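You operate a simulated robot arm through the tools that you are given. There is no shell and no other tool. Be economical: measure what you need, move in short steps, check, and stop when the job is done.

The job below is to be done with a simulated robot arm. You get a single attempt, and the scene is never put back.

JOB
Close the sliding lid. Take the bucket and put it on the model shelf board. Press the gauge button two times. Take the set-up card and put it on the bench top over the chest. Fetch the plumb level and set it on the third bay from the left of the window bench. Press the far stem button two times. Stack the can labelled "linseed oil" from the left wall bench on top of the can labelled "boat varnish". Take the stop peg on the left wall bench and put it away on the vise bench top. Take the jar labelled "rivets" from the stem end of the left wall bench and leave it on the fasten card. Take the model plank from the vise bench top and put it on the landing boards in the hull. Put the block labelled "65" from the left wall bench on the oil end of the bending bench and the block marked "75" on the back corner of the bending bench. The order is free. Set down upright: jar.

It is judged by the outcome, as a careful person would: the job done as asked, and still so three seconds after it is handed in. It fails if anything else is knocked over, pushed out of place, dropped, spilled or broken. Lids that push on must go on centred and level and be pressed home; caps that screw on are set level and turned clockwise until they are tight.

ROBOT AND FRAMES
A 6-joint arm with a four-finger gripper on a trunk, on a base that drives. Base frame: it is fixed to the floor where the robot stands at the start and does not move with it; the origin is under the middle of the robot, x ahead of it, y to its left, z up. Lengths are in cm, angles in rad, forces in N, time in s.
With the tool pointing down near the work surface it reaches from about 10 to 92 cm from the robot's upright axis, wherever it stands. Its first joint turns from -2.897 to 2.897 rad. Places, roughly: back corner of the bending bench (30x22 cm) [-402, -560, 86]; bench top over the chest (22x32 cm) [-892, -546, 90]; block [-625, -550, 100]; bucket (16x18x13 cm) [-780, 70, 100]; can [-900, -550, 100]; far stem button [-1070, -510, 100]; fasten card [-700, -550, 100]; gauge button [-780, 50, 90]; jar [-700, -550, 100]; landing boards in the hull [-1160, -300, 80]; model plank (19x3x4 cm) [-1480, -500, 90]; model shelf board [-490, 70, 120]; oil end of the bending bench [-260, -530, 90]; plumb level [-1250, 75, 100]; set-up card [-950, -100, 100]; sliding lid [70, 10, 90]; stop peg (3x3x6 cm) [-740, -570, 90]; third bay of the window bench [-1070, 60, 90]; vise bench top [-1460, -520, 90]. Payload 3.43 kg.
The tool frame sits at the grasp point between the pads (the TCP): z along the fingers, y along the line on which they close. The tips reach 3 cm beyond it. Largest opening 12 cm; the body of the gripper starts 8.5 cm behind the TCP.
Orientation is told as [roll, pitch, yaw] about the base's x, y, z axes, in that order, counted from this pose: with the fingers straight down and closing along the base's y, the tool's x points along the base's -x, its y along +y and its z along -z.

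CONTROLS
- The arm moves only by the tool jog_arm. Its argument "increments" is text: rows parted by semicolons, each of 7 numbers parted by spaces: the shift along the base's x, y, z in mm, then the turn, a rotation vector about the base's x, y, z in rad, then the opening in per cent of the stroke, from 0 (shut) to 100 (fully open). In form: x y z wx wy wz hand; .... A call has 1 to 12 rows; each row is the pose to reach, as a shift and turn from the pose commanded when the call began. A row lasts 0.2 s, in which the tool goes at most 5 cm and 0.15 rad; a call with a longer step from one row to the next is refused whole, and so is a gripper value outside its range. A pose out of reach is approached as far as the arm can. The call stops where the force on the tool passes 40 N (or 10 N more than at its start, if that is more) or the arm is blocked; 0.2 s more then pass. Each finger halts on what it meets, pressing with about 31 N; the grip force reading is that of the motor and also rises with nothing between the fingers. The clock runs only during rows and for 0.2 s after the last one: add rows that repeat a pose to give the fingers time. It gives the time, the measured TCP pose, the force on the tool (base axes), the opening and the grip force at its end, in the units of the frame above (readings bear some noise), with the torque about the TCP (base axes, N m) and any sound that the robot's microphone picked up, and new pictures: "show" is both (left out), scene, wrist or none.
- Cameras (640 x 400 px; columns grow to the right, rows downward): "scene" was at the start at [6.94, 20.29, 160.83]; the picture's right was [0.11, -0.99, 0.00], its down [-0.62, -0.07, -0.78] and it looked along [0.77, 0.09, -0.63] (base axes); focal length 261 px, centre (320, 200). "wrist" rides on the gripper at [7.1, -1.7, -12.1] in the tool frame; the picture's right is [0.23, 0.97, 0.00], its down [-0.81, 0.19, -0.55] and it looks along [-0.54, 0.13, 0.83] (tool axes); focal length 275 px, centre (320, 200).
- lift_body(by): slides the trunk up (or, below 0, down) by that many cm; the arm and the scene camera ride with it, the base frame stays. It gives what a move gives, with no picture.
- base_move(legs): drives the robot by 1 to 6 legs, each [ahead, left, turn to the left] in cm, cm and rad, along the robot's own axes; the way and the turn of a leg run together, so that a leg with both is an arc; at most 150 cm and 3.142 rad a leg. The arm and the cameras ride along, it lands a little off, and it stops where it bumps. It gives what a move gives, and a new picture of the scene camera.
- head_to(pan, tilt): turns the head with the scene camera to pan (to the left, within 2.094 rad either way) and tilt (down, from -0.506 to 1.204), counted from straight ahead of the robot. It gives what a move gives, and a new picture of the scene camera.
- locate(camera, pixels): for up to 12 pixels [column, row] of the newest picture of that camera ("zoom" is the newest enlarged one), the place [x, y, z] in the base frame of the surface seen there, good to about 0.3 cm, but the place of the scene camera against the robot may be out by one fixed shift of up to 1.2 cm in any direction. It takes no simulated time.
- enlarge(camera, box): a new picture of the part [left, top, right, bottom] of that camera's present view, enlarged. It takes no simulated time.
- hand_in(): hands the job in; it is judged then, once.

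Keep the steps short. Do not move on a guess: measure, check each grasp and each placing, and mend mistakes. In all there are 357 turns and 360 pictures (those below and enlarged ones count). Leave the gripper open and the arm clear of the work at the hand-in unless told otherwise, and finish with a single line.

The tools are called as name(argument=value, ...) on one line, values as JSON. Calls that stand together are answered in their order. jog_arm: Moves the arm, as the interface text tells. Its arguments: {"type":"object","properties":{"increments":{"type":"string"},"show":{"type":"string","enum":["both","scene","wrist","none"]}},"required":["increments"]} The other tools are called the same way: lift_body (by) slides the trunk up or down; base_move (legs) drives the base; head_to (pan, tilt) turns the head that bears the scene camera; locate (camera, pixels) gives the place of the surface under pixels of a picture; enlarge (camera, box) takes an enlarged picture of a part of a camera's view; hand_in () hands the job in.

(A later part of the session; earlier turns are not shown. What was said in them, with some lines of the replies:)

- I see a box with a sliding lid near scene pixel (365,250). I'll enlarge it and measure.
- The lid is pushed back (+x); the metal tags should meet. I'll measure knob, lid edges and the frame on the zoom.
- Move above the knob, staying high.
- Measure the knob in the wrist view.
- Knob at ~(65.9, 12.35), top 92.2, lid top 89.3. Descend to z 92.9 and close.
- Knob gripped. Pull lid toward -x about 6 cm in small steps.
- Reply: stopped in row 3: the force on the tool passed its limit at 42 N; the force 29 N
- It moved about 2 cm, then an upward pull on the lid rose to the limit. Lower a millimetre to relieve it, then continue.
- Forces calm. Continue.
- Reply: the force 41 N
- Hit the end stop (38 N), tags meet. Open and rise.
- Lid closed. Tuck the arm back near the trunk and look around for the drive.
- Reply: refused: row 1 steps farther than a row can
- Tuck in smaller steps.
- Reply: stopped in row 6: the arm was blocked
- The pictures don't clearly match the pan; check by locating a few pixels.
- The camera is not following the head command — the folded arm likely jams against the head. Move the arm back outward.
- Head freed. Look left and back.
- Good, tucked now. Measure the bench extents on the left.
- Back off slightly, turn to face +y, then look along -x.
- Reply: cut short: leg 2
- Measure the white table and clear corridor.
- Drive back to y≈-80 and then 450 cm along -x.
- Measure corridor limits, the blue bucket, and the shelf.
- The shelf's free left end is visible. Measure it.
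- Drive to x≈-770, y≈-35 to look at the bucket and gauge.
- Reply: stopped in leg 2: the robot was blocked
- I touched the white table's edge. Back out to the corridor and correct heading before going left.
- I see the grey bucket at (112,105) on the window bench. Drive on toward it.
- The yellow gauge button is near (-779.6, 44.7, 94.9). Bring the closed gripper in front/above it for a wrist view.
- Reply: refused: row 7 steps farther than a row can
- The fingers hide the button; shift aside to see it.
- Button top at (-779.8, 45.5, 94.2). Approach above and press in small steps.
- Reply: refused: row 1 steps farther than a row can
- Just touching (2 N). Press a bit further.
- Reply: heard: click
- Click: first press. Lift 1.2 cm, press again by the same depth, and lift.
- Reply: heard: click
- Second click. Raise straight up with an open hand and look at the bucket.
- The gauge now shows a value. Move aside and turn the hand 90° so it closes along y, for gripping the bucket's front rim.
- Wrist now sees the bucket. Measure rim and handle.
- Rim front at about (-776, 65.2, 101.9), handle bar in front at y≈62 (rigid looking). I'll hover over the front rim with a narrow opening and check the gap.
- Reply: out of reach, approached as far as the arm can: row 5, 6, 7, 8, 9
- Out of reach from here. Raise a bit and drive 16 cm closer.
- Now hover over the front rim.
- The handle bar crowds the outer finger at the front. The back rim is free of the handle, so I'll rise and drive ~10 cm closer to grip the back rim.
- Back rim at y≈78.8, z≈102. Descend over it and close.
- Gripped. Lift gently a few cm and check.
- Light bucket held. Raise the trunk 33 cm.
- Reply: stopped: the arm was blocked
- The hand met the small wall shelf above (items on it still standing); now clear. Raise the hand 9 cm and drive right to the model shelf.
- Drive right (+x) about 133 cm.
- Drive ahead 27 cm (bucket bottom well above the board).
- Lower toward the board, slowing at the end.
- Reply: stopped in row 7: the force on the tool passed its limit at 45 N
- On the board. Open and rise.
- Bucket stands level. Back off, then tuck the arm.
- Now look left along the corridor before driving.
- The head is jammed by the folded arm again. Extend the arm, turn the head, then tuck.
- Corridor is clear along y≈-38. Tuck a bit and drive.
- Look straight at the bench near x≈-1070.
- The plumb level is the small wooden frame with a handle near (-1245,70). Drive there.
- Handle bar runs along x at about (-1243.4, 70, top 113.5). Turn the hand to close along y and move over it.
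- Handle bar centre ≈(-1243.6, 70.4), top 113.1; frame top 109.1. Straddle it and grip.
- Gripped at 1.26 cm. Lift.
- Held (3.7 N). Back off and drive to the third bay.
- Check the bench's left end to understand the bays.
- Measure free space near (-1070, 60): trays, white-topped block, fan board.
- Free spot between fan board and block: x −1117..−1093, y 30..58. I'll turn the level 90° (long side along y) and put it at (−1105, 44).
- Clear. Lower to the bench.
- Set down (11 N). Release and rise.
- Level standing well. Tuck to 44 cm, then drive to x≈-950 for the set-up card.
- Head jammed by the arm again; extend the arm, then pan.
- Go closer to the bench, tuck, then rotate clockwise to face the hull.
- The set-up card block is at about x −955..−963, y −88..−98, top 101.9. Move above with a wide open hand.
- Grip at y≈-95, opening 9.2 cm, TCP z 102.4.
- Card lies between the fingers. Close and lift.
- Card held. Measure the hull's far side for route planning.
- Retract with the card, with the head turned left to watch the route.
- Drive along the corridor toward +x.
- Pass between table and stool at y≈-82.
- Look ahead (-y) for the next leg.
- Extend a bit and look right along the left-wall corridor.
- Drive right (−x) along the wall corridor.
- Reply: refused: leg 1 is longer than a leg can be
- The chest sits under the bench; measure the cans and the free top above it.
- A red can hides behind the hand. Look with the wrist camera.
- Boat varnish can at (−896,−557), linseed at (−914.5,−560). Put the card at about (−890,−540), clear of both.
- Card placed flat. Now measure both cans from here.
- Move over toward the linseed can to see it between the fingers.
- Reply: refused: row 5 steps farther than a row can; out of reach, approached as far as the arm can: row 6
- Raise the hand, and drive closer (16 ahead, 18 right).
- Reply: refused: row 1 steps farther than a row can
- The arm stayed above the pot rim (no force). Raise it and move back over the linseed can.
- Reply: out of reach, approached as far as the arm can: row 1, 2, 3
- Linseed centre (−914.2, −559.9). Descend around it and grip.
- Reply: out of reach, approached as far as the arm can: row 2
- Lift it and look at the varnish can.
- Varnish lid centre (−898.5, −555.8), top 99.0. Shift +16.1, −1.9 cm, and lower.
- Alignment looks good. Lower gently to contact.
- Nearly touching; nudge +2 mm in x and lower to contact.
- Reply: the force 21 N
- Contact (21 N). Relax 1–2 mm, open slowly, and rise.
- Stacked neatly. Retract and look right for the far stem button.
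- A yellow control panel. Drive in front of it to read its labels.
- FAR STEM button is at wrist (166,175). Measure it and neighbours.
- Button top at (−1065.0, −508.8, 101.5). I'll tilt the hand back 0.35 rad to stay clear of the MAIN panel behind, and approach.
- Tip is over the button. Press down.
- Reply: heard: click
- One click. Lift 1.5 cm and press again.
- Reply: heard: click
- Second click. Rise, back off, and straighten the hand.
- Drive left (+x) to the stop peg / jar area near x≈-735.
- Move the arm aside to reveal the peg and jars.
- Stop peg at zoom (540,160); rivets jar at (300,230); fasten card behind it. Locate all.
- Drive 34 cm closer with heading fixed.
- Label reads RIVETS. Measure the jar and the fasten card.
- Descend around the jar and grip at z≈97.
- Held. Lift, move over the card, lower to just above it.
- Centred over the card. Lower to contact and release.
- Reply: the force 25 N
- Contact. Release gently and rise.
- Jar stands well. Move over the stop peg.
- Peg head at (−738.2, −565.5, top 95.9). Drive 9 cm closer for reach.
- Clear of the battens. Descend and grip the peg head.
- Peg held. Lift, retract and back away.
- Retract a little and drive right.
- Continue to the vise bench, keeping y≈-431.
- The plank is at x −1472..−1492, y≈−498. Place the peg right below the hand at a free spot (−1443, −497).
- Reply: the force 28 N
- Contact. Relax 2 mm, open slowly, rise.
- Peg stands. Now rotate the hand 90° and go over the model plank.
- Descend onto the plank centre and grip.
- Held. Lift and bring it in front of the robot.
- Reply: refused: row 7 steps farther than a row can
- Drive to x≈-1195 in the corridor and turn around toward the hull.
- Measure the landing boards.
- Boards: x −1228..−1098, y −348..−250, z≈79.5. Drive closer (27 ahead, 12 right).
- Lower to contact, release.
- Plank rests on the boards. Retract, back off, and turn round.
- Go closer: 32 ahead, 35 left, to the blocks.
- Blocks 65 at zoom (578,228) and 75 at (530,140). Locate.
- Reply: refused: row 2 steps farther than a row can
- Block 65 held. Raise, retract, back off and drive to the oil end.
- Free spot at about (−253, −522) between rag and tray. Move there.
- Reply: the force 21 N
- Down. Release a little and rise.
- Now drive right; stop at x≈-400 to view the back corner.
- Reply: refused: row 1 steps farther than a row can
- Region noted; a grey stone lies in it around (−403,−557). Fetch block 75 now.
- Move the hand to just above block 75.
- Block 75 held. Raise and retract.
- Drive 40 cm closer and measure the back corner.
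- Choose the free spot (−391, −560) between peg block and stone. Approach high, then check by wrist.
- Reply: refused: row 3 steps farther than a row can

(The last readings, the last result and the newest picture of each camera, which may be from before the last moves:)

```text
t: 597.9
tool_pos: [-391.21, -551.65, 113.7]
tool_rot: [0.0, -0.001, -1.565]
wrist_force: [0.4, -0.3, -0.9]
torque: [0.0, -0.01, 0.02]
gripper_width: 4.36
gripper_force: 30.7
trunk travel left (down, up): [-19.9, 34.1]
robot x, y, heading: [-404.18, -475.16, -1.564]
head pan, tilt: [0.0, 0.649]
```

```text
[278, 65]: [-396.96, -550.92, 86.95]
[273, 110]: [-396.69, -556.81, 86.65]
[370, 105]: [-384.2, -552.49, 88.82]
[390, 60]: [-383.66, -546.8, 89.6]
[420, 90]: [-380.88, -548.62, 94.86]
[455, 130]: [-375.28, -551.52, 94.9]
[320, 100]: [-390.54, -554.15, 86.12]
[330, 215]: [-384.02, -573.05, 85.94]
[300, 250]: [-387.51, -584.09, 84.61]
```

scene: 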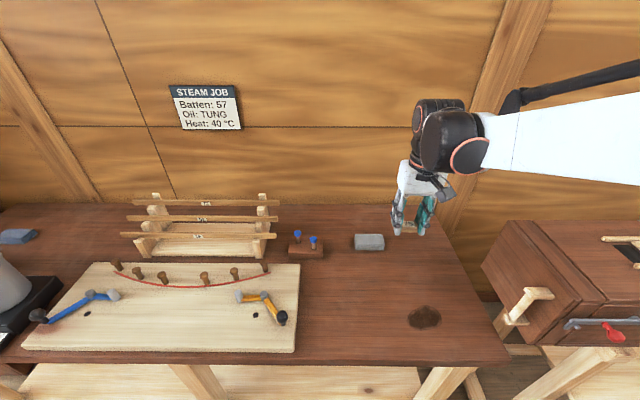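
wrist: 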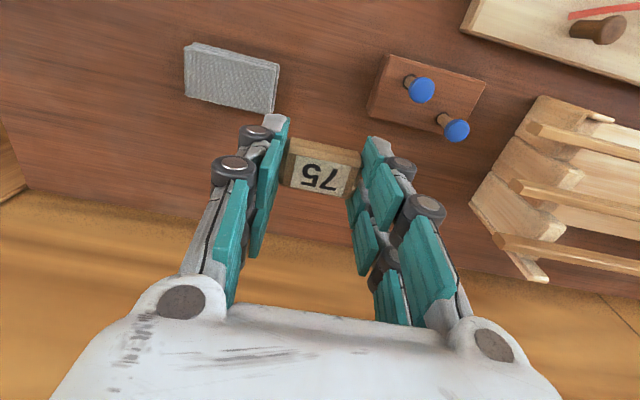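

jog_arm(increments="5 -40 -20 0 0 0 20; 5 -83 -40 0 0 0 20; 5 -83 -85 0 0 0 20; 5 -83 -130 0 0 0 20; 5 -83 -175 0 0 0 20; 5 -83 -215 0 0 0 20; 5 -83 -234 0 0 0 20; 5 -83 -240 0 0 0 20; 5 -83 -244 0 0 0 20; 5 -83 -246 0 0 0 20", show="wrist")

```text
t: 600.1
tool_pos: [-390.53, -559.44, 89.18]
tool_rot: [0.001, -0.005, -1.563]
wrist_force: [0.2, -11.0, 25.5]
torque: [-0.27, -0.05, 0.03]
gripper_width: 4.39
gripper_force: 30.8
trunk travel left (down, up): [-19.9, 34.1]
robot x, y, heading: [-403.93, -475.19, -1.564]
head pan, tilt: [0.0, 0.649]
```

wrist: 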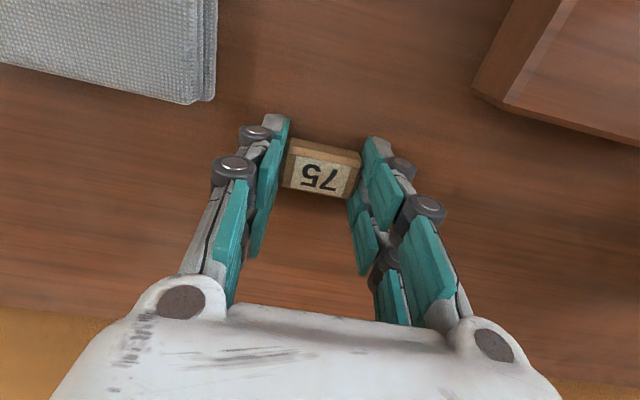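

Down. Release and rise.

jog_arm(increments="0 0 2 0 0 0 40; 0 0 2 0 0 0 46; 0 0 2 0 0 0 46; 0 0 40 0 0 0 46; 0 0 85 0 0 0 46; 0 0 130 0 0 0 46; 0 0 175 0 0 0 46; 0 20 215 0 0 0 50; 0 60 240 0 0 0 60; 0 105 250 0 0 0 70; 0 150 260 0 0 0 80; 0 195 270 0 0 0 80")

enlarge(camera="wrist", box=[160, 60, 480, 260])

```text
t: 602.7
tool_pos: [-390.82, -539.47, 115.8]
tool_rot: [-0.001, -0.001, -1.562]
wrist_force: [0.2, 0.5, 1.0]
torque: [-0.05, 0.0, -0.05]
gripper_width: 9.59
gripper_force: 0.1
trunk travel left (down, up): [-19.9, 34.1]
robot x, y, heading: [-403.83, -475.09, -1.56]
head pan, tilt: [0.0, 0.649]
```

scene: 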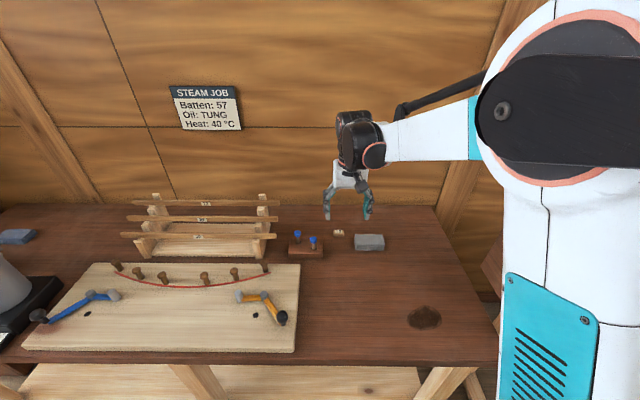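
wrist: 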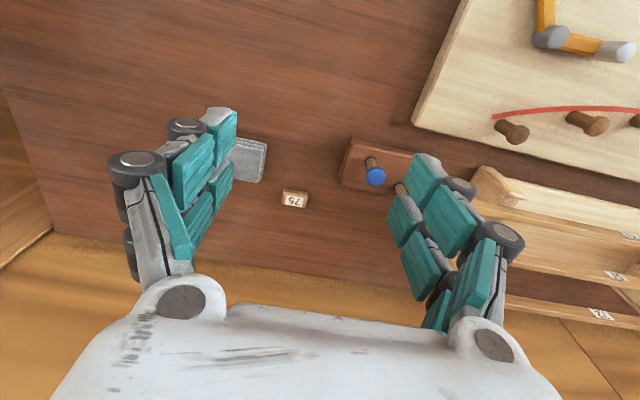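

```text
2.00 times, centred on (320, 160) of wrist
```

zoom: 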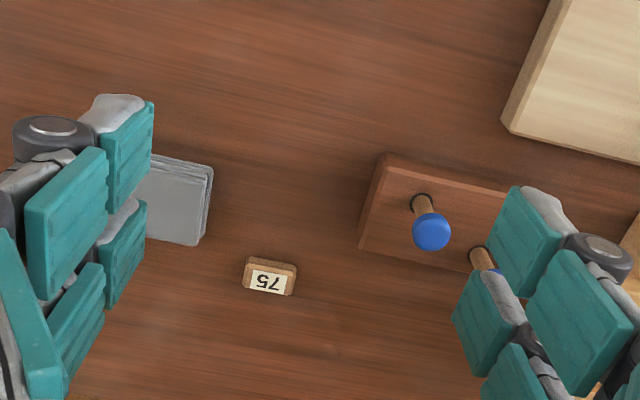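

All placed. Back the robot off, hand open, arm clear.

jog_arm(increments="0 40 10 0 0 0 100; 0 80 20 0 0 0 100; 0 80 20 0 0 0 100", show="none")

base_move(legs=[[-35, 0, 0]])

```text
t: 603.5
tool_pos: [-390.35, -532.18, 117.9]
tool_rot: [-0.001, 0.0, -1.563]
wrist_force: [-0.8, 0.0, -0.4]
torque: [0.03, -0.01, 0.01]
gripper_width: 11.99
gripper_force: 0.1
trunk travel left (down, up): [-19.9, 34.1]
robot x, y, heading: [-403.55, -475.36, -1.563]
head pan, tilt: [0.0, 0.649]
```

```text
t: 605.8
tool_pos: [-390.62, -496.26, 117.94]
tool_rot: [0.0, -0.002, -1.56]
wrist_force: [0.5, -0.2, 0.9]
torque: [0.02, 0.0, 0.02]
gripper_width: 11.97
gripper_force: 0.0
trunk travel left (down, up): [-19.9, 34.1]
robot x, y, heading: [-404.06, -439.91, -1.56]
head pan, tilt: [0.0, 0.649]
```

scene: 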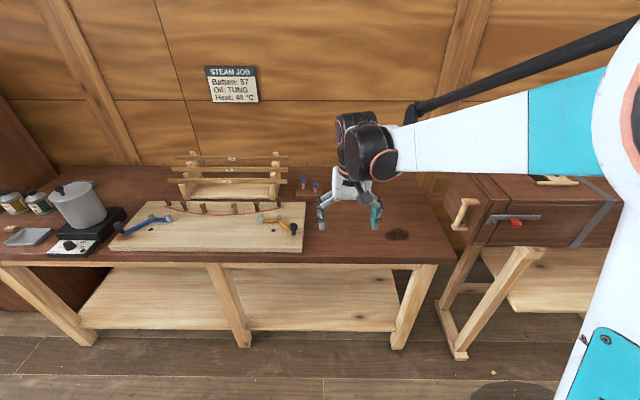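

Everything is in place, the hand is open and clear; handing in.

hand_in()

```text
The job is handed in.
```

All twelve steps are done and the job is handed in; "third bay" was taken as the bay around x = -1070 from the given coordinates, and early on the base bumped the white table and the arm bumped the small wall shelf, with nothing seen to move.
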